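You operate a simulated robot arm through the tools that you are given. There is no shell and no other tool. Be economical: measure what you need, move in short steps, check, and stop when the job is done.

You run a simulated robot arm. Do the job below in one go: nothing can be reset, and whatever is moved stays where it is left.

Task
Put things in order on the table top. At the end: the brown big potato stands on top of the green board; the brown barley tea bottle is on the silver simmer plate; the grey small stopper stands where the brown big potato stood; the yellow sponge stands where the brown barley tea bottle stood; whatever was shut is shut again. Leave all else as you found it, and nothing knocked over.
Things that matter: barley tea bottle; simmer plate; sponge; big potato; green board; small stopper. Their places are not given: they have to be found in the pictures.

Only the result counts: the job must be done as asked and must still hold three seconds after the hand-in. Knocking over, shifting, dropping, spilling or breaking anything else fails it.

Robot
A 7-joint arm with a two-finger parallel gripper, fixed in place. Base frame: the origin is at the foot of the arm, x ahead of it, y to its left, z up; the work surface is at about z = 720. Units: mm, degrees, N and s.
With the tool pointing down near the work surface it reaches from about 280 to 680 mm from the base axis. Its first joint turns from -66.0 to 66.0 degrees. Payload 1.57 kg.
The TCP is the grasp point between the finger pads, 30 mm short of the fingertips. In the tool frame z runs along the fingers and y along their closing line. Largest opening 110 mm; finger width 24, thickness 12; the body of the gripper, 48 by 112 mm, starts 78 mm behind the TCP.
Orientation is that of the tool frame in the base frame, as [roll, pitch, yaw] about the fixed x, y, z axes, in that order (R = Rz(yaw) Ry(pitch) Rx(roll)). With the fingers straight down and closing along the base's y, the tool's x points along the base's -x, its y along +y and its z along -z.

Tools
- The arm moves only by the tool step_arm. Its argument "moves" is a list of rows, each a list of 7 numbers: the shift along the tool's x, y, z in mm, then the turn, a rotation vector about the tool's x, y, z in degrees, then the closure in counts, from 0 (fully open) to 255 (shut). In form: [[x, y, z, wx, wy, wz, grip], ...]. A call has 1 to 12 rows; each row is the pose to reach, as a shift and turn from the pose commanded when the call began, along the tool's axes at that moment. Each row takes 0.2 s and may step no farther than 50 mm and 8.6 degrees from the row before; otherwise, or with a gripper value out of range, the whole call is refused. Where a pose cannot be reached the arm comes as near as it can. A force on the tool above 40 N (or 10 N above the force at the start of the call, whichever is more), or a blocked arm, ends the call early, and 0.2 s more pass. Each finger travels about 108 mm/s and halts on what it meets, pressing with about 27 N; the grip force reading is that of the motor and also rises with nothing between the fingers. The clock runs only during rows and for 0.2 s after the last one: add rows that repeat a pose to give the fingers time. It gives the time, the measured TCP pose, the force on the tool (base axes), the opening and the grip force at its end, in the units of the frame above (readings bear some noise), and new pictures: "show" is both (left out), scene, wrist or none.
- Cameras (640 x 400 px; columns grow to the right, rows downward): "scene" is fixed at [162, -400.1, 1384.8]; the picture's right is [0.75, -0.66, 0.00], its down [-0.50, -0.56, -0.66] and it looks along [0.44, 0.50, -0.75] (base axes); focal length 258 px, centre (320, 200). "wrist" rides on the gripper at [-36, 0, -80] in the tool frame; the picture's right is [0.00, -1.00, 0.00], its down [0.97, 0.00, -0.24] and it looks along [0.24, 0.00, 0.97] (tool axes); focal length 218 px, centre (320, 200).
- measure_at(camera, pixels): there is no depth. For up to 12 entries [column, row, z] of the newest picture of that camera ("zoom" is the newest enlarged one), the place [x, y] in the base frame at which the ray of that pixel passes the height z, good to about 2 mm. The clock stands still meanwhile.
- inspect(camera, box): a new picture of the part [left, top, right, bottom] of that camera's present view, enlarged. The clock stands still meanwhile.
- sign_off(): hands the job in; it is judged then, once.

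Work in short steps. Measure before you move; look again where a grasp or a placing could have gone wrong, and mend it. You have 80 turns and 120 pictures in all, those below and enlarged ones among them. Open the gripper and draw the arm clear of the work before you hand the job in, unless the task says otherwise; then end with one line.

The tools are called as name(argument=value, ...) on one line, values as JSON. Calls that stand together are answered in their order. step_arm: Moves the arm, as the interface text tells. Its arguments: {"type":"object","properties":{"moves":{"type":"array","items":{"type":"array","items":{"type":"number"}}},"show":{"type":"string","enum":["both","scene","wrist","none"]}},"required":["moves"]} The other tools are called the same way: measure_at (camera, pixels) gives the place at which the rays of pixels pass given heights; inspect (camera, box) takes an enlarged picture of a part of a camera's view; sign_off () hands the job in.

At the start:

```text
time_s: 0.0
tcp_pos: [390.0, -2.1, 1080.0]
orientation: [-180.0, 0.0, 179.9]
wrist_force: [0.4, -0.1, 1.0]
finger_gap: 109.9
grip_force: 0.1
```

scene: 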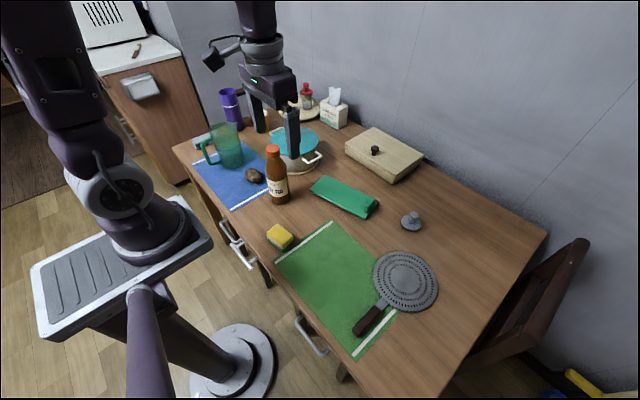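
wrist: 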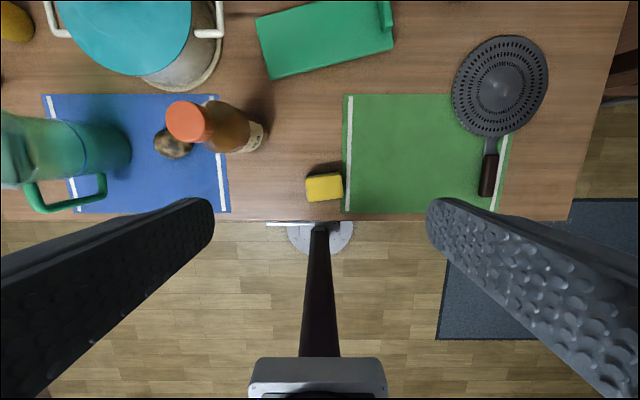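

The scene shows a bottle (278,175), a potato (254,176), a sponge (280,236), a green slab (344,197), a stopper (411,221) and a simmer plate (405,282). I'll zoom in on these first.

inspect(camera="scene", box=[180, 80, 340, 220])

inspect(camera="scene", box=[260, 120, 460, 260])

inspect(camera="scene", box=[250, 210, 450, 350])

measure_at(camera="wrist", pixels=[[324, 187, 750], [173, 145, 740], [500, 85, 725], [258, 22, 740], [271, 78, 740], [393, 48, 740], [380, 0, 740], [250, 138, 720], [307, 180, 745], [343, 178, 745], [310, 201, 745], [342, 198, 745]])

```text
2.86 times, centred on (260, 150) of scene
```

zoom: 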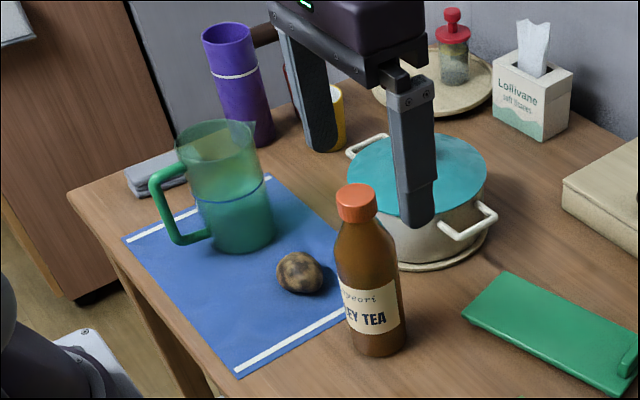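

```text
2.86 times, centred on (360, 190) of scene
```

zoom: 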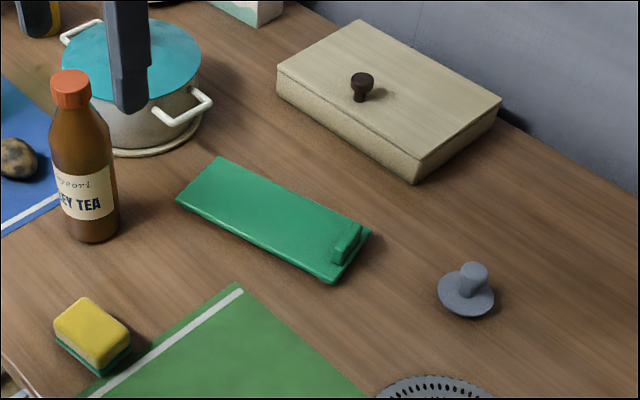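

```text
2.86 times, centred on (350, 280) of scene
```

zoom: 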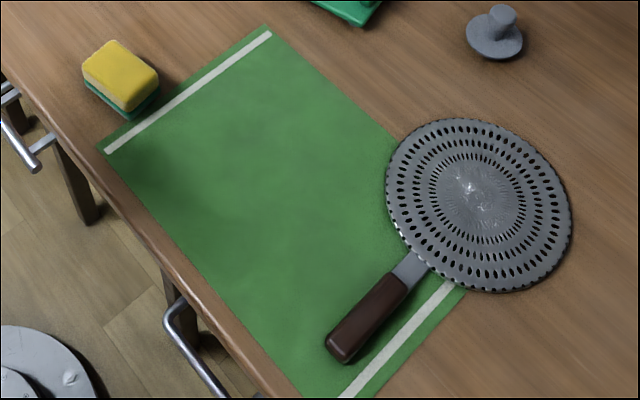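

```text
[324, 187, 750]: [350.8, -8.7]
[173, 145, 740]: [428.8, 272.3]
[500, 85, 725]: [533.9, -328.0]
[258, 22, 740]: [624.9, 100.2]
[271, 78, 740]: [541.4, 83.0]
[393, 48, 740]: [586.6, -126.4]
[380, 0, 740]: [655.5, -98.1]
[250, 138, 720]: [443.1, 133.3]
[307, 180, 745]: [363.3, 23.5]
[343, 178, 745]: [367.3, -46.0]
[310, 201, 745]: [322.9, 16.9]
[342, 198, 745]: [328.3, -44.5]
```

The board, the potato and the rest are identified. Next I'll triangulate the bottle cap, potato, sponge, stopper and plate from both cameras at several heights.

measure_at(camera="scene", pixels=[[272.6, 147.5, 900], [272.6, 147.5, 920], [272.6, 147.5, 940], [279, 199, 720], [254.5, 176, 740], [254.5, 176, 730], [279, 230, 750], [279, 230, 760], [411, 223, 725], [413, 213, 760], [406, 280, 725], [371, 318, 735]])

measure_at(camera="wrist", pixels=[[184, 122, 900], [184, 122, 920], [184, 122, 940], [173, 144, 740], [173, 144, 730], [324, 187, 750], [324, 187, 760], [500, 85, 725], [489, 175, 735]])

measure_at(camera="scene", pixels=[[325.5, 176, 735], [310, 190, 735], [377, 203, 735], [364, 218, 735], [376, 201, 740], [368, 211, 745], [280, 219, 750], [294, 234, 750], [281, 248, 720], [294, 242, 720], [266, 235, 750], [280, 245, 750]])

```text
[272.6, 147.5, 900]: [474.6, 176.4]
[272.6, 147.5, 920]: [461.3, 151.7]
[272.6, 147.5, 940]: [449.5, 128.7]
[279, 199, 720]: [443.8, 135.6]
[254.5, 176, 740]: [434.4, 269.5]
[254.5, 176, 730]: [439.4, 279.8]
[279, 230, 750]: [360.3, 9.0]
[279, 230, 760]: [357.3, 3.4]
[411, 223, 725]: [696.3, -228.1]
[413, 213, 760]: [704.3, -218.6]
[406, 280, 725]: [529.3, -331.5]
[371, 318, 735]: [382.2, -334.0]
```

```text
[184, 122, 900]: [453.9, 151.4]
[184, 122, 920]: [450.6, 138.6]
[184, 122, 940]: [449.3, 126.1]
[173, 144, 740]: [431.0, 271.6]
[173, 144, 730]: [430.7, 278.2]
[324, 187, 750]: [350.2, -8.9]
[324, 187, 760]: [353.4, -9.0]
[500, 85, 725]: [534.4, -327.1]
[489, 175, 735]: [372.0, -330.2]
```

```text
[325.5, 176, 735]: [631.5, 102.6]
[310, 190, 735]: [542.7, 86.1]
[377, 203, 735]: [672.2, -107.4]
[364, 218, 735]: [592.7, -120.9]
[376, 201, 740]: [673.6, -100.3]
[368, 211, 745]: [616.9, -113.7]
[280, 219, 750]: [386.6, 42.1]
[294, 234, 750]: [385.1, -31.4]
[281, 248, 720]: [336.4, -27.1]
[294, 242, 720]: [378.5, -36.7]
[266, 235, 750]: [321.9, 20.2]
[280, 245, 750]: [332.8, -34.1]
```

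Triangulation puts the bottle axis at about (447,130) with its top near z 941. The plate centre is about (531,-329), the potato (433,273) and the stopper (697,-227). I'll move above the bottle and look again.

step_arm(moves=[[-15, 33, 0, 0, 0, 0, 0], [-30, 66, 0, 0, 0, 0, 0], [-44, 99, 0, 0, 0, 0, 0], [-57, 132, 0, 0, 0, 0, 0], [-57, 132, 0, 0, 0, 0, 0]], show="both")

```text
time_s: 1.2
tcp_pos: [446.7, 130.5, 1079.8]
orientation: [-180.0, 0.0, 180.0]
wrist_force: [-0.1, 0.9, -0.6]
finger_gap: 109.9
grip_force: 0.0
```

scene: 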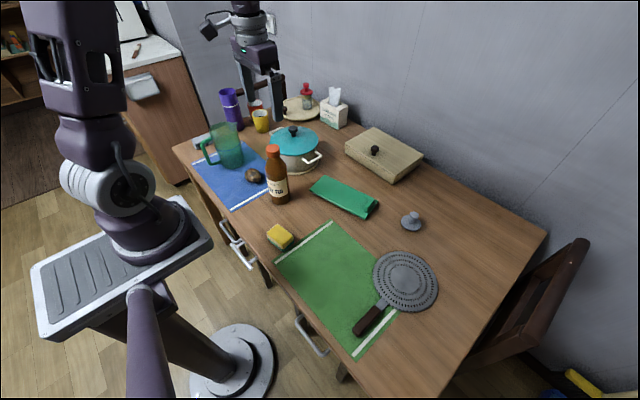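
wrist: 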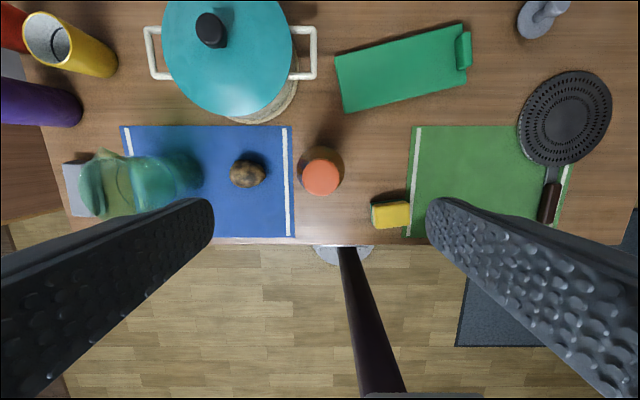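

Good overhead view. I'll measure the cap, potato, sponge, stopper, plate and board from it.

inspect(camera="wrist", box=[220, 110, 420, 240])

measure_at(camera="wrist", pixels=[[321, 177, 940], [303, 177, 940], [340, 177, 940], [248, 174, 745], [248, 174, 735], [390, 214, 750], [533, 22, 725], [556, 4, 760], [565, 118, 725], [324, 164, 760], [335, 57, 732], [343, 112, 732]])

inspect(camera="scene", box=[235, 130, 305, 215])

```text
3.08 times, centred on (320, 175) of wrist
```

zoom: 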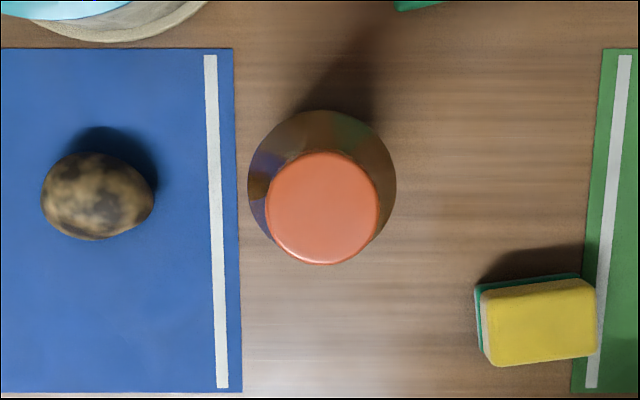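

```text
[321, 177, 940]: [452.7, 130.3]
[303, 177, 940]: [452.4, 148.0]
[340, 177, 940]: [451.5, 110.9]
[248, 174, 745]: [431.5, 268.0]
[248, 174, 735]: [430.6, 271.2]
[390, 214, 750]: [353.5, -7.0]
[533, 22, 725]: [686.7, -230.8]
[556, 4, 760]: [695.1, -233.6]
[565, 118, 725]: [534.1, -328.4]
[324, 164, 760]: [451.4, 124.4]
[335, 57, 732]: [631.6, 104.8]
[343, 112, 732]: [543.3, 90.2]
```

```text
4.71 times, centred on (270, 172) of scene
```

zoom: 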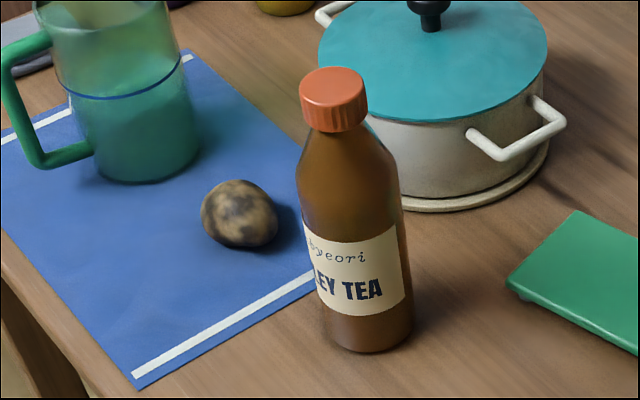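

The cap reads (452,130) at z 940, so the axis is about (450,130). I'll descend with open fingers to TCP z≈872, fingertips at about 842, and close.

step_arm(moves=[[-4, 0, 45, 0, 0, 0, 0], [-4, 0, 90, 0, 0, 0, 0], [-4, 0, 135, 0, 0, 0, 0], [-4, 0, 175, 0, 0, 0, 0], [-4, 0, 200, 0, 0, 0, 0], [-4, 0, 207, 0, 0, 0, 0], [-4, 0, 207, 0, 0, 0, 0]], show="both")

```text
time_s: 2.8
tcp_pos: [450.5, 128.6, 873.1]
orientation: [-179.9, 0.0, 180.0]
wrist_force: [-0.2, -0.3, -0.9]
finger_gap: 110.1
grip_force: 0.1
```

scene: 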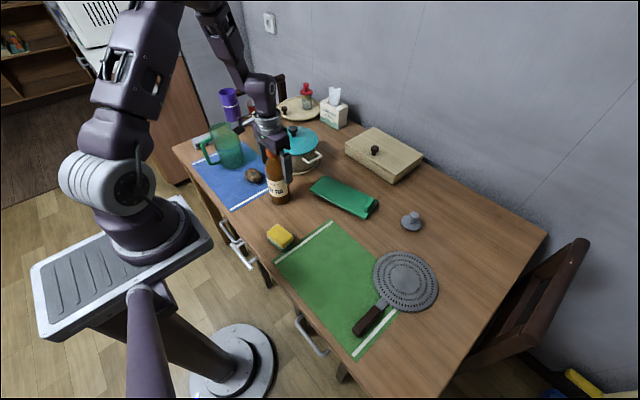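
wrist: 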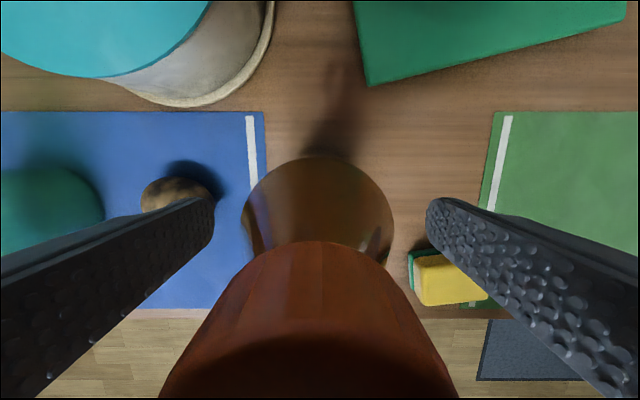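

The bottle is centred between the fingers at column 319. I'll close gently and watch the opening.

step_arm(moves=[[0, 0, 0, 0, 0, 0, 70], [0, 0, 0, 0, 0, 0, 110], [0, 0, 0, 0, 0, 0, 160], [0, 0, 0, 0, 0, 0, 200], [0, 0, 0, 0, 0, 0, 200]], show="wrist")

```text
time_s: 4.0
tcp_pos: [450.6, 128.4, 871.9]
orientation: [-179.9, 0.0, 180.0]
wrist_force: [0.7, 3.8, 1.2]
finger_gap: 65.3
grip_force: 27.3
```

wrist: 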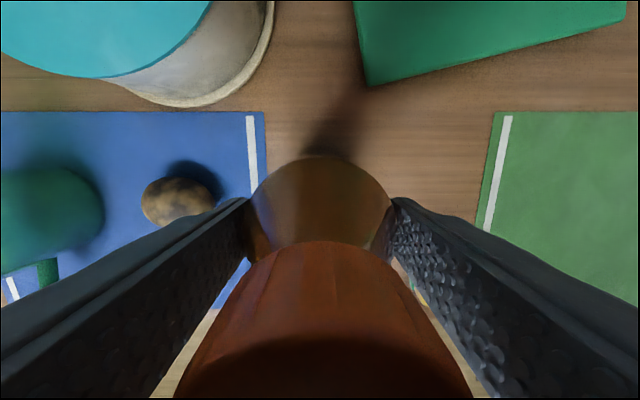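

It's gripped at 65 mm with a small sideways force. I'll lift 15 mm, then a further 85.

step_arm(moves=[[0, 0, -5, 0, 0, 0, 210], [0, 0, -15, 0, 0, 0, 210], [0, 0, -35, 0, 0, 0, 210], [0, 0, -65, 0, 0, 0, 210], [0, 0, -90, 0, 0, 0, 210], [0, 0, -100, 0, 0, 0, 210], [0, 0, -100, 0, 0, 0, 210]], show="both")

```text
time_s: 5.6
tcp_pos: [451.1, 130.1, 973.7]
orientation: [180.0, 0.0, -180.0]
wrist_force: [-0.2, 0.2, -3.9]
finger_gap: 64.9
grip_force: 27.0
```

scene: 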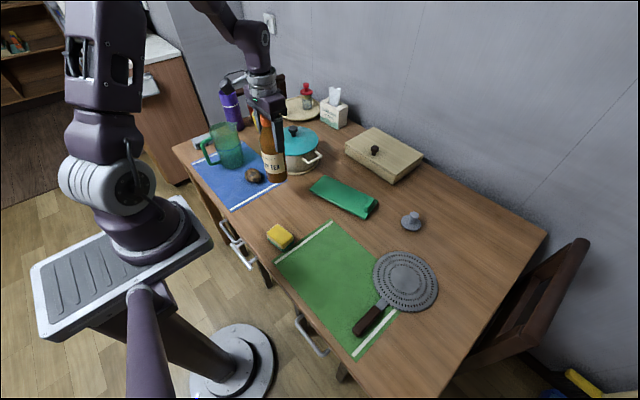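
wrist: 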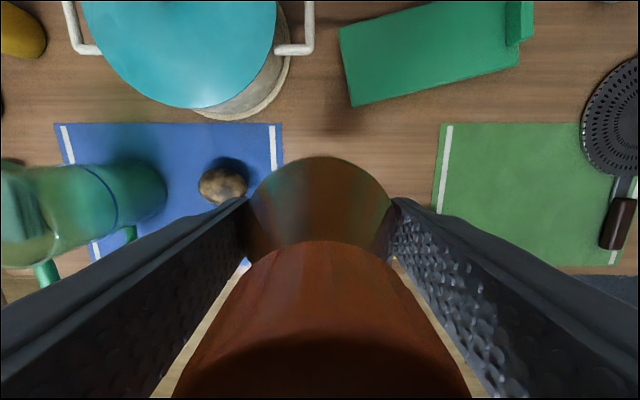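

The bottle is held, with a weight of about 4 N. I'll carry it to above the plate at (532,-329).

step_arm(moves=[[-5, -25, 0, 0, 0, 0, 210], [-12, -65, 0, 0, 0, 0, 210], [-20, -108, 0, 0, 0, 0, 210], [-28, -152, 0, 0, 0, 0, 210], [-36, -196, 0, 0, 0, 0, 210], [-44, -240, 0, 0, 0, 0, 210], [-52, -284, 0, 0, 0, 0, 210], [-60, -328, 0, 0, 0, 0, 210], [-68, -372, 0, 0, 0, 0, 210], [-76, -415, 0, 0, 0, 0, 210], [-81, -445, 0, 0, 0, 0, 210], [-81, -459, 0, 0, 0, 0, 210]], show="both")

```text
time_s: 8.2
tcp_pos: [530.7, -328.8, 972.4]
orientation: [-180.0, 0.0, -180.0]
wrist_force: [0.2, -0.1, -4.6]
finger_gap: 65.2
grip_force: 27.2
```

scene: 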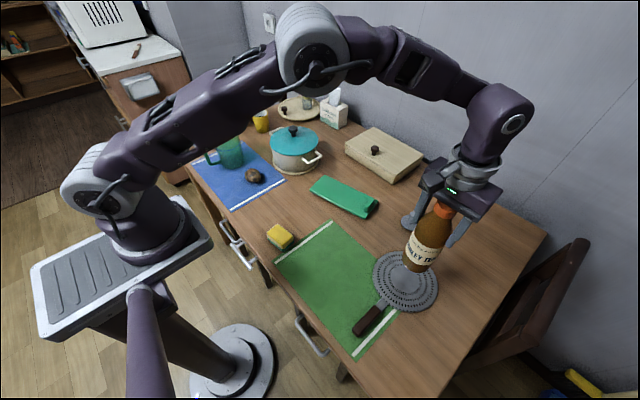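
wrist: 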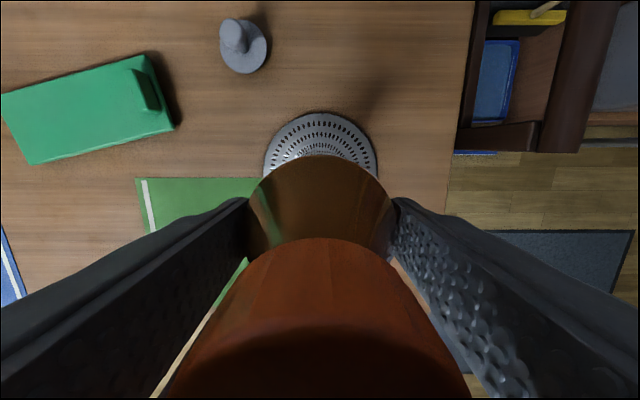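

The plate is centred under the bottle at column 320. I'll lower 82 mm and check.

step_arm(moves=[[-1, 0, 30, 0, 0, 0, 210], [-1, 0, 60, 0, 0, 0, 210], [-1, 0, 78, 0, 0, 0, 210], [-1, 0, 82, 0, 0, 0, 210], [-1, 0, 82, 0, 0, 0, 210]], show="scene")

inspect(camera="scene", box=[350, 180, 470, 320])

```text
time_s: 9.4
tcp_pos: [532.3, -328.4, 889.3]
orientation: [180.0, 0.0, 180.0]
wrist_force: [-0.6, 0.0, -5.0]
finger_gap: 65.0
grip_force: 27.2
```

scene: 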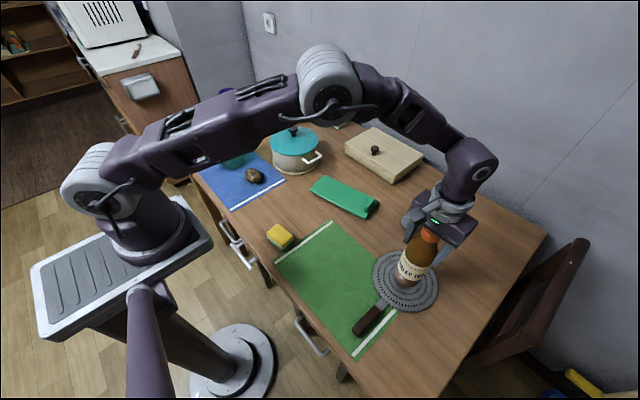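

```text
2.86 times, centred on (410, 250) of scene
```

zoom: 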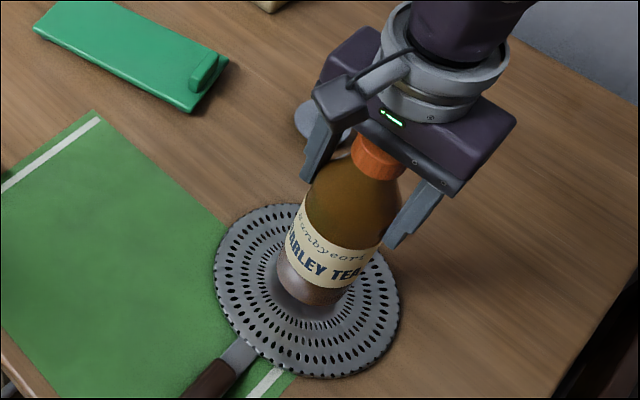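

The bottle is about to touch, so I'll lower slowly in 2 mm steps and watch the force.

step_arm(moves=[[0, 0, 2, 0, 0, 0, 210], [0, 0, 4, 0, 0, 0, 210], [0, 0, 6, 0, 0, 0, 210], [0, 0, 6, 0, 0, 0, 210]], show="none")

```text
time_s: 10.4
tcp_pos: [533.8, -328.7, 884.1]
orientation: [-180.0, 0.1, -180.0]
wrist_force: [-0.9, 0.0, -3.9]
finger_gap: 65.0
grip_force: 27.1
```

Nothing has touched yet (-3.9 N is just the weight), so I'll go on in small steps.

step_arm(moves=[[1, 0, 1.5, 0, 0, 0, 210], [1, 0, 3, 0, 0, 0, 210], [1, 0, 3, 0, 0, 0, 210]], show="none")

```text
time_s: 11.2
tcp_pos: [533.0, -329.1, 881.6]
orientation: [-179.9, -0.1, -180.0]
wrist_force: [0.3, 0.0, -4.8]
finger_gap: 65.2
grip_force: 27.5
```

Still no contact at 881.6. I'll continue down.

step_arm(moves=[[1, 0, 1.5, 0, 0, 0, 210], [1, 0, 3, 0, 0, 0, 210], [1, 0, 3, 0, 0, 0, 210]], show="none")

```text
time_s: 12.0
tcp_pos: [532.2, -327.1, 880.3]
orientation: [-179.8, 0.2, 179.9]
wrist_force: [-0.4, 3.2, 30.3]
finger_gap: 64.9
grip_force: 26.9
```

It made contact at about z 880 with 30 N upward. I'll back off 1.5 mm, then open slowly.

step_arm(moves=[[0, 0, -1.5, 0, 0, 0, 210], [0, 0, -1.5, 0, 0, 0, 210], [0, 0, -1.5, 0, 0, 0, 90], [0, 0, -1.5, 0, 0, 0, 60], [0, 0, -1.5, 0, 0, 0, 0], [0, 0, -1.5, 0, 0, 0, 0], [0, 0, -1.5, 0, 0, 0, 0]], show="wrist")

inspect(camera="scene", box=[350, 180, 470, 320])

```text
time_s: 13.6
tcp_pos: [532.3, -328.7, 878.9]
orientation: [179.9, 0.0, -179.9]
wrist_force: [-0.2, 0.2, 0.1]
finger_gap: 110.0
grip_force: 0.0
```

wrist: 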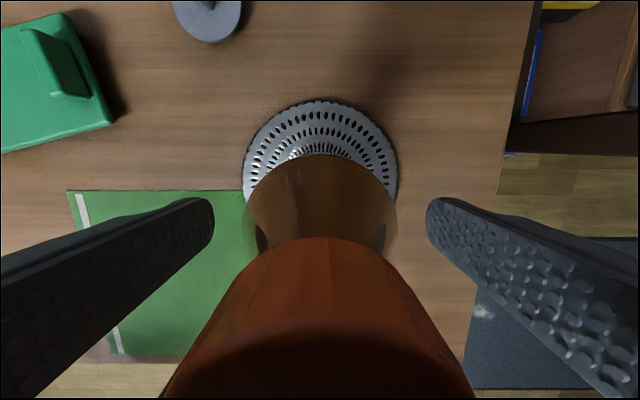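

```text
2.86 times, centred on (410, 250) of scene
```

zoom: 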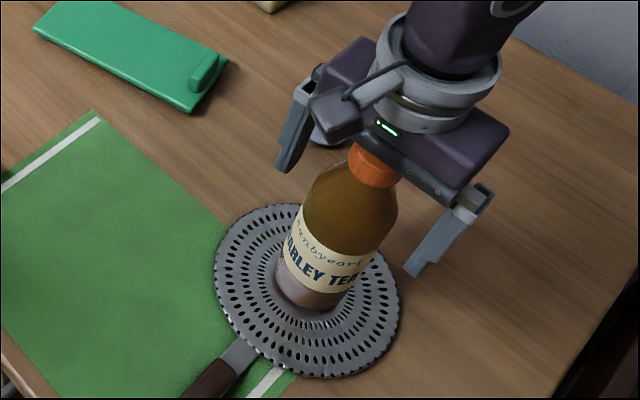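

The bottle stands on the plate. I'll raise straight up and head to the sponge at about (353,-8).

step_arm(moves=[[0, 0, -30, 0, 0, 0, 0], [0, 0, -75, 0, 0, 0, 0], [0, 0, -110, 0, 0, 0, 0], [0, 20, -120, 0, 0, 0, 0], [20, 65, -120, 0, 0, 0, 0], [45, 105, -120, 0, 0, 0, 0], [70, 145, -110, 0, 0, 0, 0], [95, 185, -100, 0, 0, 0, 0], [120, 225, -85, 0, 0, 0, 0], [145, 265, -70, 0, 0, 0, 0], [170, 300, -50, 0, 0, 0, 0], [179, 321, -30, 0, 0, 0, 0]], show="both")

```text
time_s: 16.2
tcp_pos: [353.5, -6.6, 910.8]
orientation: [-180.0, -0.1, 179.9]
wrist_force: [0.5, -0.1, -0.2]
finger_gap: 109.8
grip_force: 0.1
```

scene: 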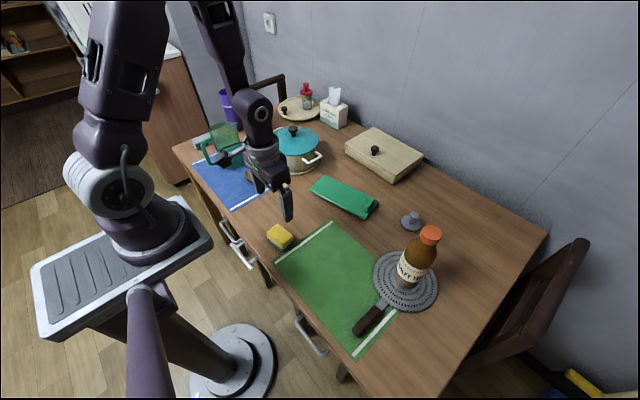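
wrist: 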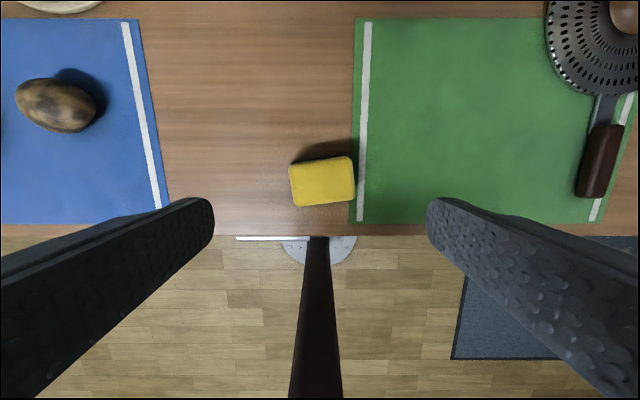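

The sponge top has corners at (289,163), (350,156), (355,200) and (297,206). I'll measure these at the likely heights, plus the potato.

inspect(camera="wrist", box=[260, 130, 380, 220])

measure_at(camera="wrist", pixels=[[289, 163, 755], [350, 156, 755], [355, 200, 755], [297, 206, 755], [322, 182, 755], [58, 104, 740]])

measure_at(camera="scene", pixels=[[280, 233, 750], [280, 233, 755], [280, 233, 760], [280, 233, 765]])

inspect(camera="scene", box=[250, 205, 310, 265])

```text
4.44 times, centred on (320, 175) of wrist
```

zoom: 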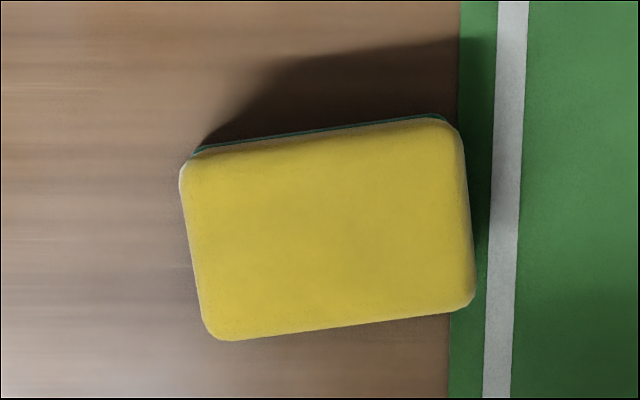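

```text
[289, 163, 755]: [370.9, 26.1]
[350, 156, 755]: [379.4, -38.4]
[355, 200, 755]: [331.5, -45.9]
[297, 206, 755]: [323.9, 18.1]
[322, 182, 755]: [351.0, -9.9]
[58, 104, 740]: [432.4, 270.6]
```

```text
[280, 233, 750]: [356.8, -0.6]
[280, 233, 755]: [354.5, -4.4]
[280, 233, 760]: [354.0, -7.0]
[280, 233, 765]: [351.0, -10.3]
```

```text
6.67 times, centred on (280, 235) of scene
```

zoom: 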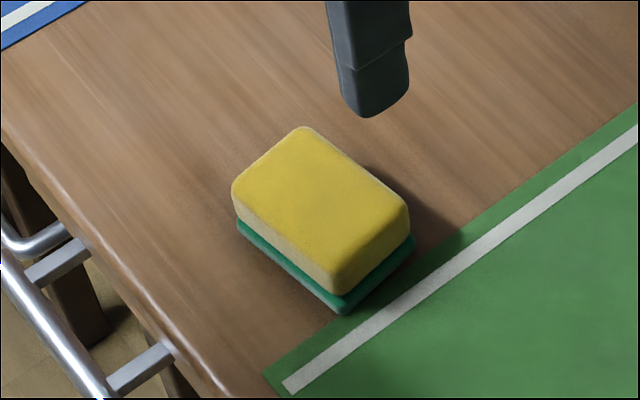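

The sponge is about 65×48 mm, top near z 760, centre (351,-10), with its long axis turned about 7° counter-clockwise from +y. I'll turn the tool to match (−7° about tool z) and descend to TCP z 758.

step_arm(moves=[[2.5, -3, 30, 0, 0, -7, 0], [2.5, -3, 75, 0, 0, -7, 0], [2.5, -3, 115, 0, 0, -7, 0], [2.5, -3, 140, 0, 0, -7, 0], [2.5, -3, 151, 0, 0, -7, 0], [2.5, -3, 151, 0, 0, -7, 0]], show="wrist")

inspect(camera="scene", box=[230, 185, 330, 265])

```text
time_s: 17.6
tcp_pos: [350.6, -12.6, 759.3]
orientation: [180.0, 0.0, -173.0]
wrist_force: [-0.6, -0.4, -0.6]
finger_gap: 110.0
grip_force: 0.2
```

wrist: 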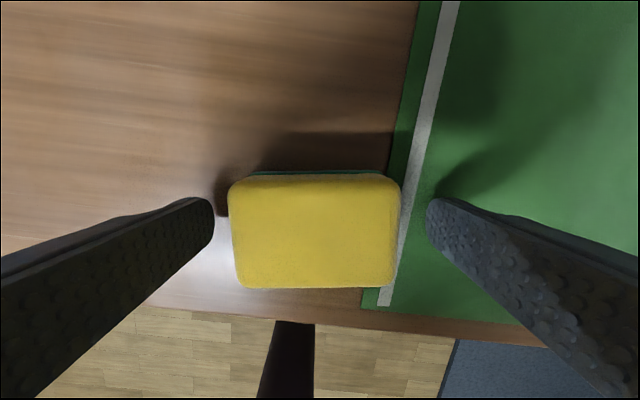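

```text
5.00 times, centred on (280, 225) of scene
```

zoom: 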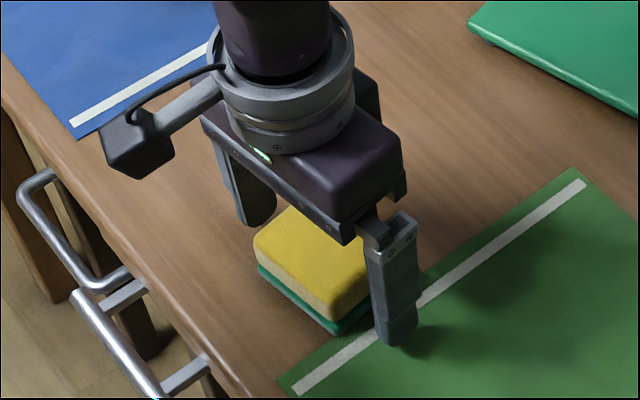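

It's aligned with the sponge between the fingers. I'll close.

step_arm(moves=[[0, 2, 0, 0, 0, 0, 70], [0, 2, 0, 0, 0, 0, 110], [0, 2, 0, 0, 0, 0, 160], [0, 2, 0, 0, 0, 0, 200], [0, 2, 0, 0, 0, 0, 200]], show="wrist")

```text
time_s: 18.8
tcp_pos: [350.8, -9.6, 758.7]
orientation: [179.9, 0.1, -173.1]
wrist_force: [0.7, 0.4, -1.0]
finger_gap: 69.1
grip_force: 27.2
```

wrist: 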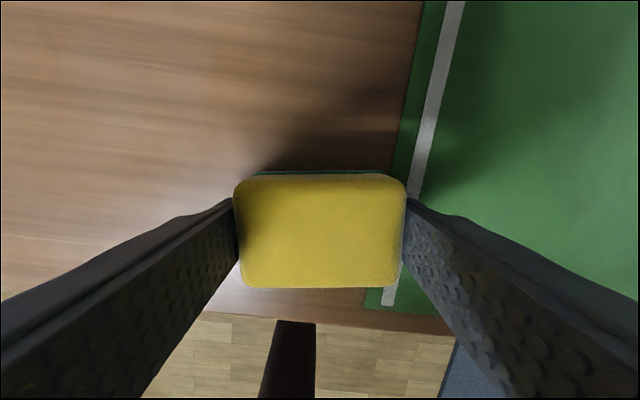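

Gripped at 69 mm. I'll measure the sponge centre relative to the TCP, then lift.

measure_at(camera="wrist", pixels=[[320, 178, 758], [320, 288, 758], [320, 232, 758]])

step_arm(moves=[[0, 2, -10, 0, 0, 0, 210], [0, 2, -40, 0, 0, 0, 210], [0, 2, -70, 0, 0, 0, 210], [0, 2, -70, 0, 0, 0, 210]], show="wrist")

```text
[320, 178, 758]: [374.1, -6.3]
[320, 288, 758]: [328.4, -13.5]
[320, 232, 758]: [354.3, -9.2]
```

```text
time_s: 19.8
tcp_pos: [348.8, -6.6, 829.6]
orientation: [179.9, 0.1, -172.9]
wrist_force: [0.2, 0.6, 0.1]
finger_gap: 68.5
grip_force: 26.8
```

wrist: 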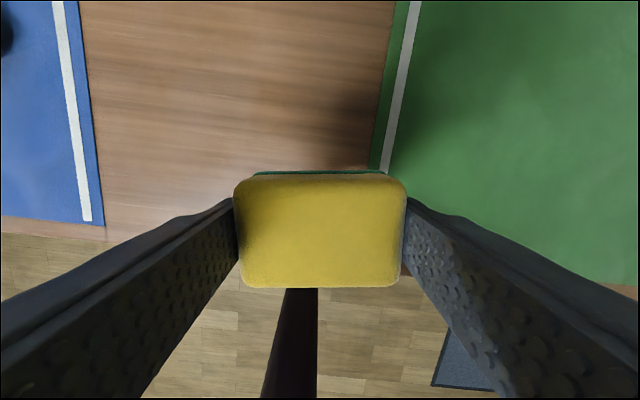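

The sponge is held and centred on the TCP. I'll carry it to (450,130), which is tool shift (-117,+123).

step_arm(moves=[[-20, 21, 0, 0, 0, 0, 210], [-48, 50, 0, 0, 0, 0, 210], [-78, 82, 0, 0, 0, 0, 210], [-105, 110, 0, 0, 0, 0, 210], [-117, 123, 0, 0, 0, 0, 210], [-117, 123, 0, 0, 0, 0, 210]], show="both")

```text
time_s: 21.2
tcp_pos: [449.9, 130.6, 827.9]
orientation: [179.9, 0.0, -173.0]
wrist_force: [0.1, 0.3, -1.8]
finger_gap: 68.7
grip_force: 26.8
```

scene: 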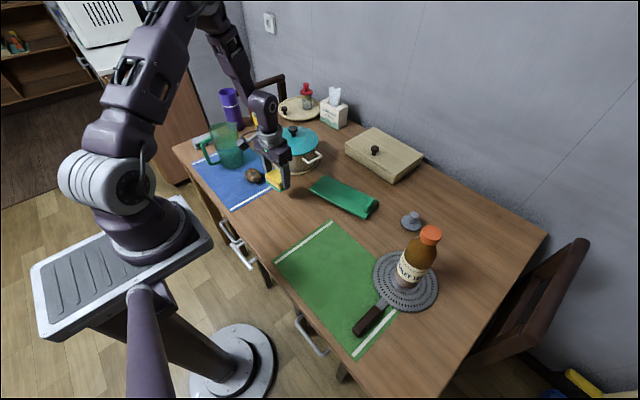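
wrist: 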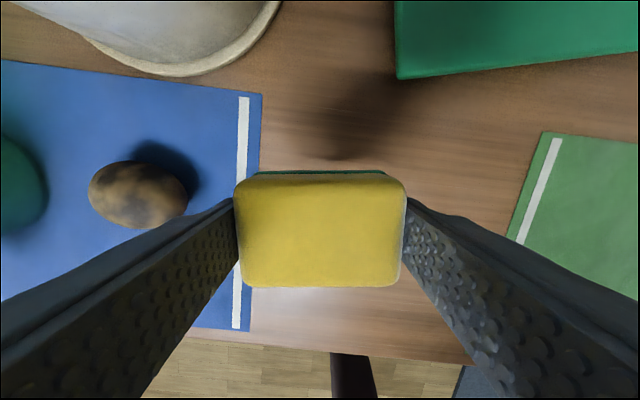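

Lowering to z 761, then gently to contact at about 759.

step_arm(moves=[[0, 0, 30, 0, 0, 0, 210], [0, 0, 55, 0, 0, 0, 210], [0, 0, 65, 0, 0, 0, 210], [0, 0, 67.5, 0, 0, 0, 210], [0, 0, 69, 0, 0, 0, 210], [0, 0, 69, 0, 0, 0, 210]], show="none")

```text
time_s: 22.6
tcp_pos: [451.1, 129.0, 759.2]
orientation: [180.0, -0.1, -173.1]
wrist_force: [0.9, 0.0, -0.1]
finger_gap: 68.6
grip_force: 26.9
```

At 759.2, the grasp height to within noise. I'll lower another 1 mm and then release.

step_arm(moves=[[0, 0, 1, 0, 0, 0, 210], [0, 0, 1, 0, 0, 0, 210], [0, 0, 1, 0, 0, 0, 80], [0, 0, 1, 0, 0, 0, 40], [0, 0, 1, 0, 0, 0, 0], [0, 0, 1, 0, 0, 0, 0], [0, 0, -20, 0, 0, 0, 0], [0, 0, -60, 0, 0, 0, 0], [0, 0, -100, 0, 0, 0, 0], [0, 0, -130, 0, 0, 0, 0]], show="both")

```text
time_s: 24.8
tcp_pos: [450.7, 131.0, 891.9]
orientation: [-180.0, -0.1, -173.0]
wrist_force: [0.2, 0.7, 0.2]
finger_gap: 110.1
grip_force: 0.0
```

scene: 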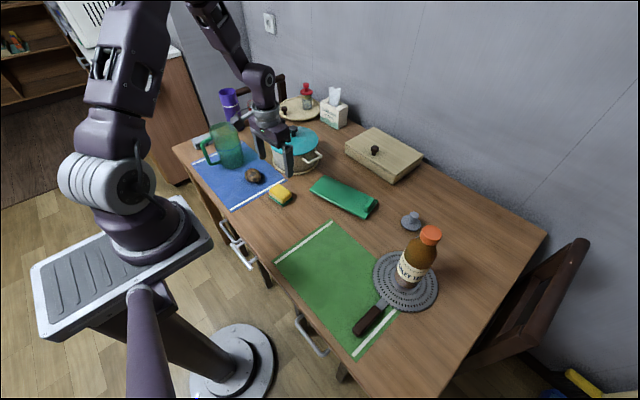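
wrist: 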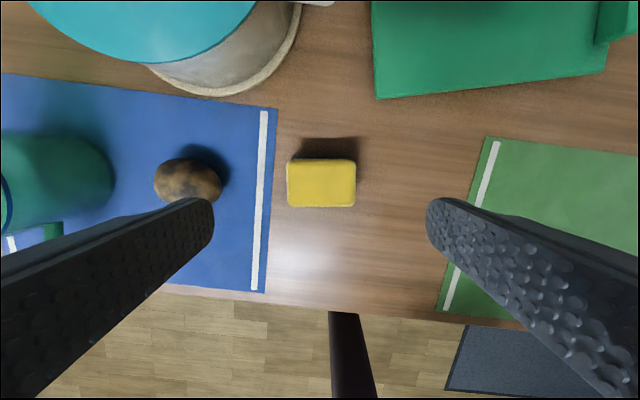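

The sponge is placed. Next the potato at (432,271): the pitcher is close on the +y side, so I'll grip across x. I'll first turn the tool about −83° here, at z 892.

step_arm(moves=[[0, 0, 0, 0, 0, -8.3, 30], [0, 0, 0, 0, 0, -16.6, 60], [0, 0, 0, 0, 0, -24.9, 70], [0, 0, 0, 0, 0, -33.2, 70], [0, 0, 0, 0, 0, -41.5, 70], [0, 0, 0, 0, 0, -49.8, 70], [0, 0, 0, 0, 0, -58.1, 70], [0, 0, 0, 0, 0, -66.4, 70], [0, 0, 0, 0, 0, -74.7, 70], [0, 0, 0, 0, 0, -83, 70], [0, 0, 0, 0, 0, -83, 70]], show="both")

```text
time_s: 27.2
tcp_pos: [452.0, 129.2, 890.5]
orientation: [-180.0, -0.1, -89.9]
wrist_force: [-0.2, -0.6, 0.3]
finger_gap: 79.9
grip_force: 0.1
```

scene: 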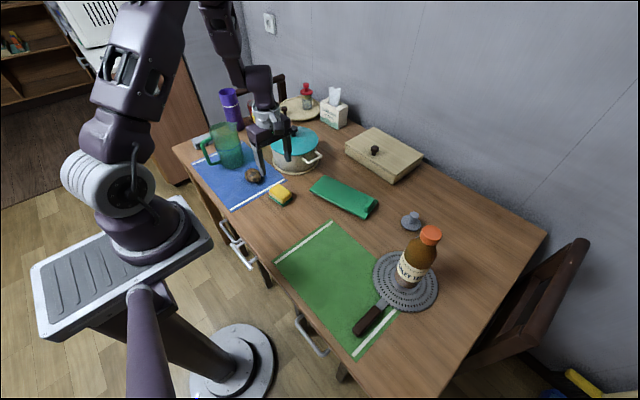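
wrist: 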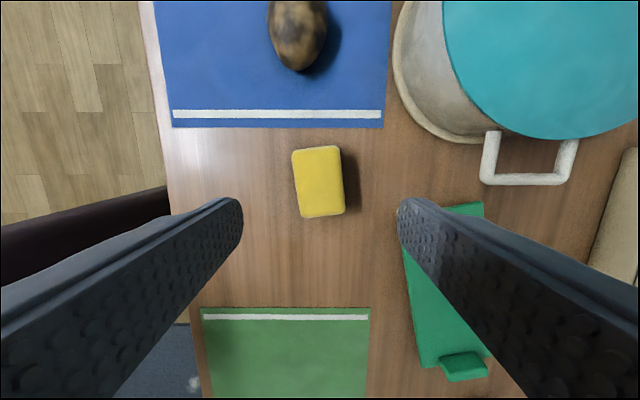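

The turn worked. I'll move toward the potato, to (432,250), staying at this height to look.

step_arm(moves=[[-40, 7, 0, 0, 0, 0, 70], [-80, 14, 0, 0, 0, 0, 70], [-121, 20, 0, 0, 0, 0, 70], [-121, 20, 0, 0, 0, 0, 70]], show="wrist")

inspect(camera="wrist", box=[240, 80, 400, 210])

inspect(camera="scene", box=[180, 70, 320, 220])

```text
time_s: 28.2
tcp_pos: [429.5, 251.0, 891.5]
orientation: [180.0, -0.1, -90.0]
wrist_force: [0.0, 0.0, 0.6]
finger_gap: 79.6
grip_force: 0.1
```

wrist: 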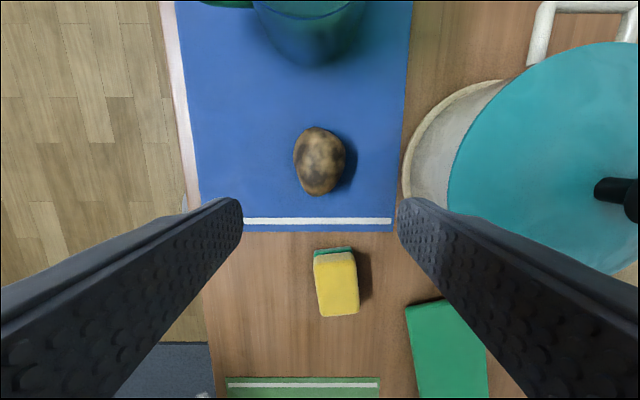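

```text
3.08 times, centred on (320, 145) of wrist
```

zoom: 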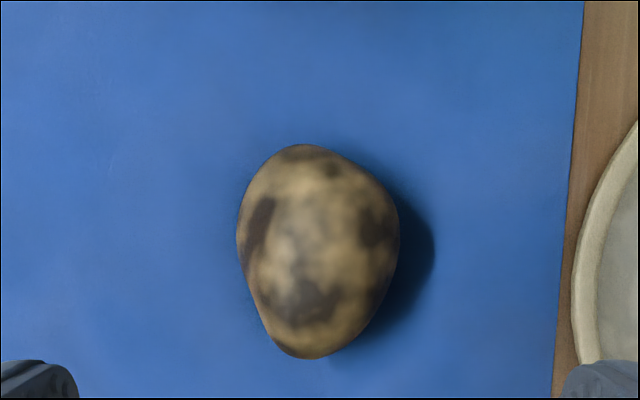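

```text
2.67 times, centred on (250, 145) of scene
```

zoom: 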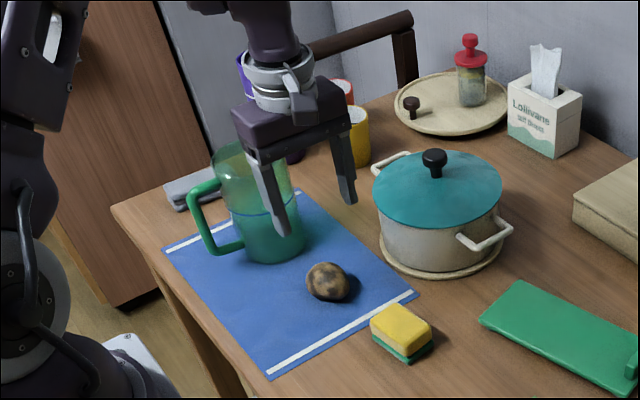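

The potato centre is at wrist pixel (319,162). I'll measure it, its extents and the pitcher's near side.

measure_at(camera="wrist", pixels=[[319, 162, 740], [293, 155, 740], [345, 155, 740], [313, 127, 740], [317, 197, 740], [313, 68, 720], [313, 20, 860], [413, 150, 720]])

measure_at(camera="scene", pixels=[[252.5, 175, 740], [252.5, 175, 745], [252.5, 175, 735], [252.5, 175, 750]])

```text
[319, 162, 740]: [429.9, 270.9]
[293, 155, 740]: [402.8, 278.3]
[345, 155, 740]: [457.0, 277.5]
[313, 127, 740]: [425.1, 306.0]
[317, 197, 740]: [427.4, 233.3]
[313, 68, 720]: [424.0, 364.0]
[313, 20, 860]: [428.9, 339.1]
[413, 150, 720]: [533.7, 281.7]
```

```text
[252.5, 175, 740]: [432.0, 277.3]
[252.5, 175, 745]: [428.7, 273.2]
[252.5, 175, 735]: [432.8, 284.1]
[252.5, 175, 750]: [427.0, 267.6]
```

The potato is about 54×72 mm, centred at (430,270), with the pitcher beyond y≈340 and the pot from x≈534. I'll move over the potato and descend to TCP z 757.

step_arm(moves=[[-10, 0, 10, 0, 0, 0, 50], [-19.5, 0, 40, 0, 0, 0, 50], [-19.5, 0, 75, 0, 0, 0, 50], [-19.5, 0, 105, 0, 0, 0, 50], [-19.5, 0, 125, 0, 0, 0, 50], [-19.5, 0, 134, 0, 0, 0, 50], [-19.5, 0, 134, 0, 0, 0, 50]], show="wrist")

inspect(camera="scene", box=[180, 90, 320, 220])

```text
time_s: 29.8
tcp_pos: [431.9, 269.7, 756.8]
orientation: [-180.0, 0.1, -89.9]
wrist_force: [-0.1, 0.1, -0.4]
finger_gap: 88.2
grip_force: 0.0
```

wrist: 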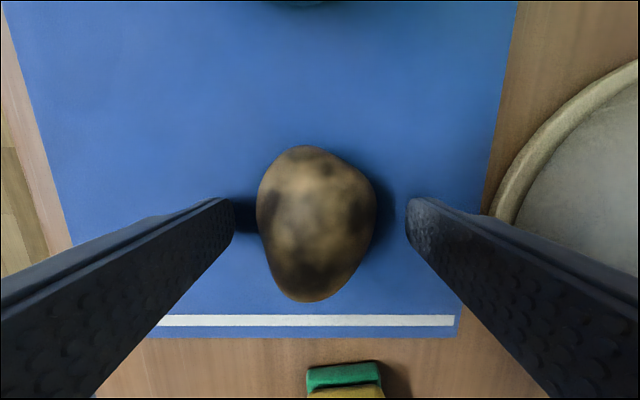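

```text
3.08 times, centred on (250, 155) of scene
```

zoom: 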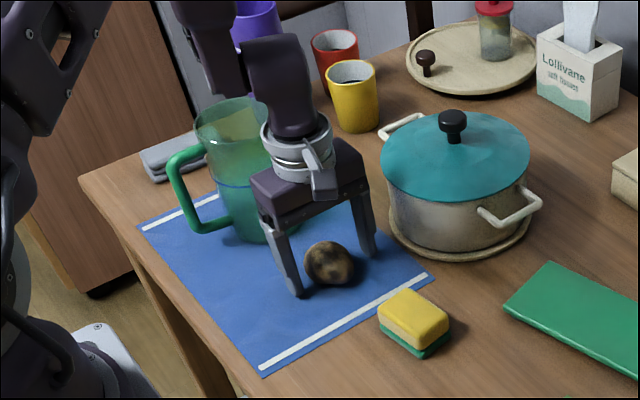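

The potato sits between the fingers near its widest part (columns 256–376). I'll close.

step_arm(moves=[[-1, 1.5, 0, 0, 0, 0, 90], [-1, 1.5, 0, 0, 0, 0, 130], [-1, 1.5, 0, 0, 0, 0, 180], [-1, 1.5, 0, 0, 0, 0, 210], [-1, 1.5, 0, 0, 0, 0, 210]], show="wrist")

```text
time_s: 31.0
tcp_pos: [430.9, 271.2, 756.9]
orientation: [-179.9, 0.0, -89.9]
wrist_force: [0.4, -1.2, -0.9]
finger_gap: 54.7
grip_force: 26.0
```

wrist: 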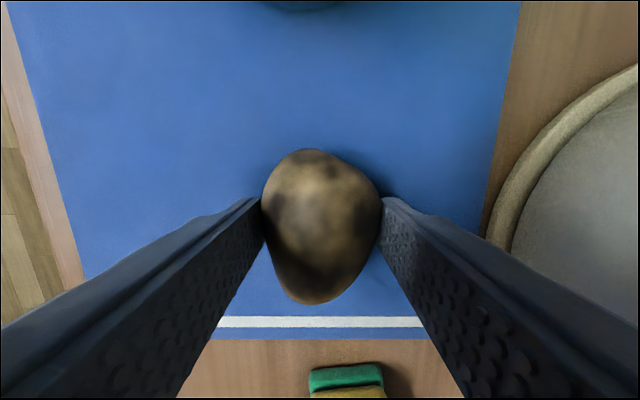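

Gripped at 54.7 mm. I'll lift gently.

step_arm(moves=[[0, 0, -5, 0, 0, 0, 215], [0, 0, -25, 0, 0, 0, 215], [0, 0, -60, 0, 0, 0, 215], [0, 0, -100, 0, 0, 0, 215], [0, 0, -130, 0, 0, 0, 215], [0, 0, -130, 0, 0, 0, 215]], show="wrist")

inspect(camera="scene", box=[300, 160, 400, 230])

```text
time_s: 32.4
tcp_pos: [429.7, 271.2, 883.5]
orientation: [-180.0, 0.0, -89.9]
wrist_force: [0.8, 0.7, -0.9]
finger_gap: 54.6
grip_force: 27.4
```

wrist: 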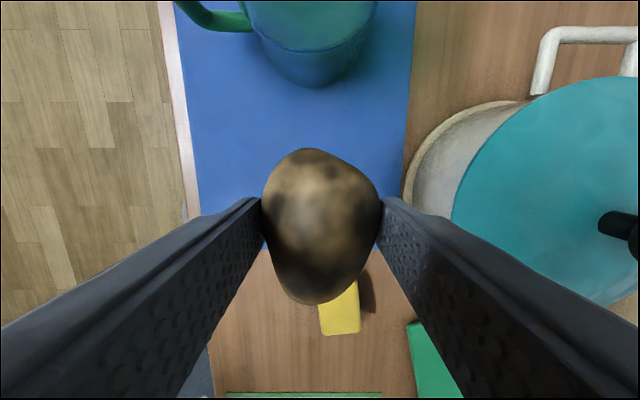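

```text
5.71 times, centred on (350, 195) of scene
```

zoom: 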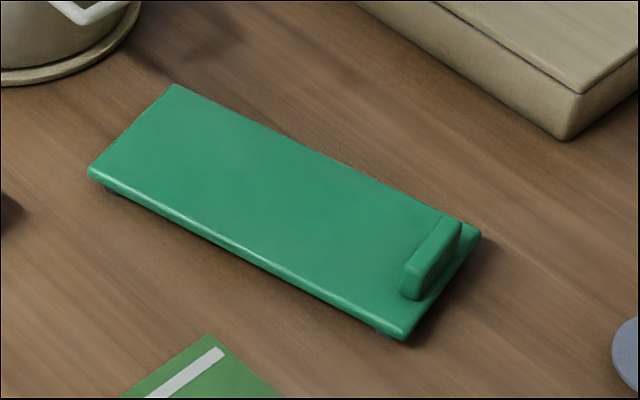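

The board top runs roughly (631,103), (543,88), (593,-121), (672,-107), with a lip at the -y end. I'll take the potato to about (606,2) at this height, moving in -y first to avoid the pot.

step_arm(moves=[[30, 0, 0, 0, 0, 0, 215], [70, 0, 0, 0, 0, 0, 215], [110, -5, 0, 0, 0, 0, 215], [140, -35, 0, 0, 0, 0, 215], [165, -70, 0, 0, 0, 0, 215], [190, -105, 0, 0, 0, 0, 215], [220, -135, 0, 0, 0, 0, 215], [250, -162, 0, 0, 0, 0, 215], [269, -176, 0, 0, 0, 0, 215], [269, -176, 0, 0, 0, 0, 215]], show="both")

```text
time_s: 34.6
tcp_pos: [606.9, 0.7, 884.4]
orientation: [-180.0, 0.0, -90.0]
wrist_force: [-0.1, -0.1, -2.0]
finger_gap: 54.7
grip_force: 27.0
```

scene: 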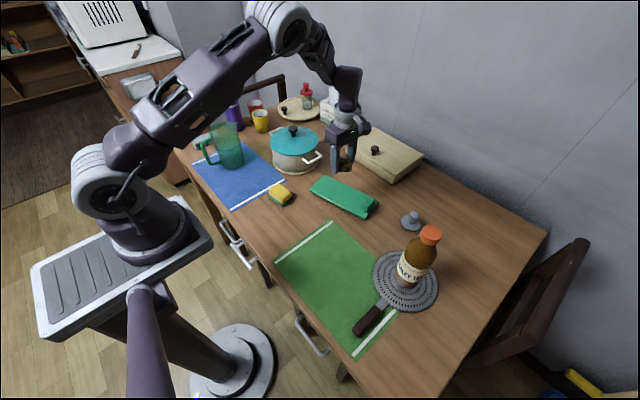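
wrist: 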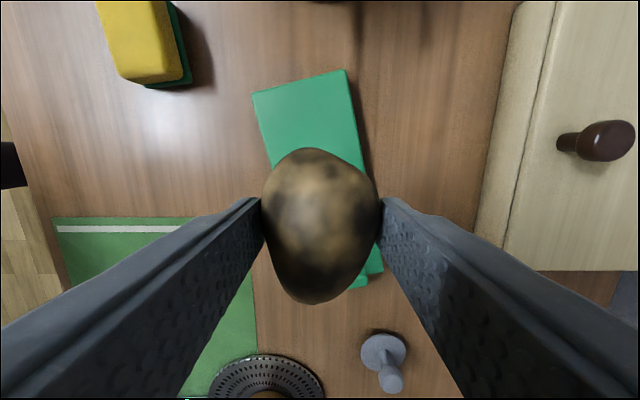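

I'll measure the board corners, the box edge and the stopper from here.

measure_at(camera="wrist", pixels=[[252, 93, 735], [345, 69, 735], [383, 271, 735], [490, 200, 720], [505, 250, 775], [384, 350, 724], [391, 383, 760]])

inspect(camera="wrist", box=[340, 310, 440, 400])

inspect(camera="scene", box=[385, 195, 435, 240])

```text
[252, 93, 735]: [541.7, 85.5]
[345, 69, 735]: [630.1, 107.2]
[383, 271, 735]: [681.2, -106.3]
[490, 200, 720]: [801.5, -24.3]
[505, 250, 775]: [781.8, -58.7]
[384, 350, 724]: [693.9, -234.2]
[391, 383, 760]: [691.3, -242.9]
```

```text
4.44 times, centred on (390, 355) of wrist
```

zoom: 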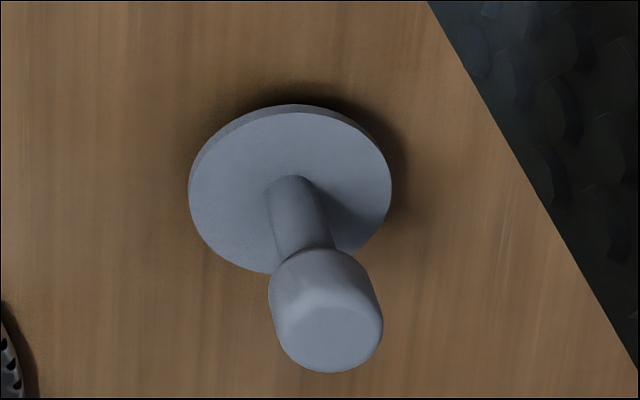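

```text
8.89 times, centred on (410, 218) of scene
```

zoom: 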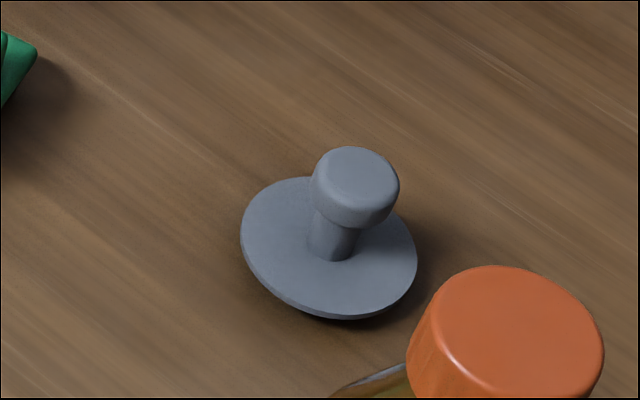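

The board centreline at y≈1 is x≈608, so the potato is centred across it. I'll lower to z≈782, then creep.

step_arm(moves=[[0, -1.5, 30, 0, 0, 0, 215], [0, -1.5, 65, 0, 0, 0, 215], [0, -1.5, 92, 0, 0, 0, 215], [0, -1.5, 102, 0, 0, 0, 215], [0, -1.5, 102, 0, 0, 0, 215]], show="scene")

inspect(camera="scene", box=[300, 140, 400, 230])

```text
time_s: 35.8
tcp_pos: [607.2, 2.5, 783.8]
orientation: [179.9, 0.0, -90.1]
wrist_force: [0.4, -0.3, -0.4]
finger_gap: 54.9
grip_force: 27.5
```

scene: 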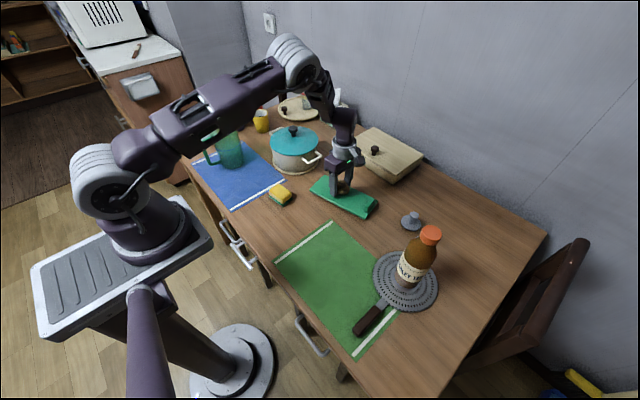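

```text
4.44 times, centred on (350, 185) of scene
```

zoom: 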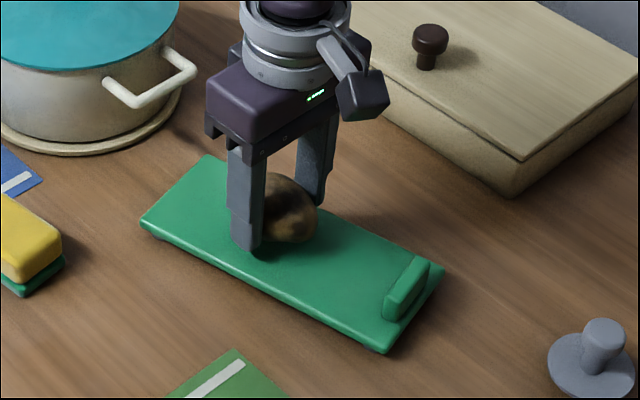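

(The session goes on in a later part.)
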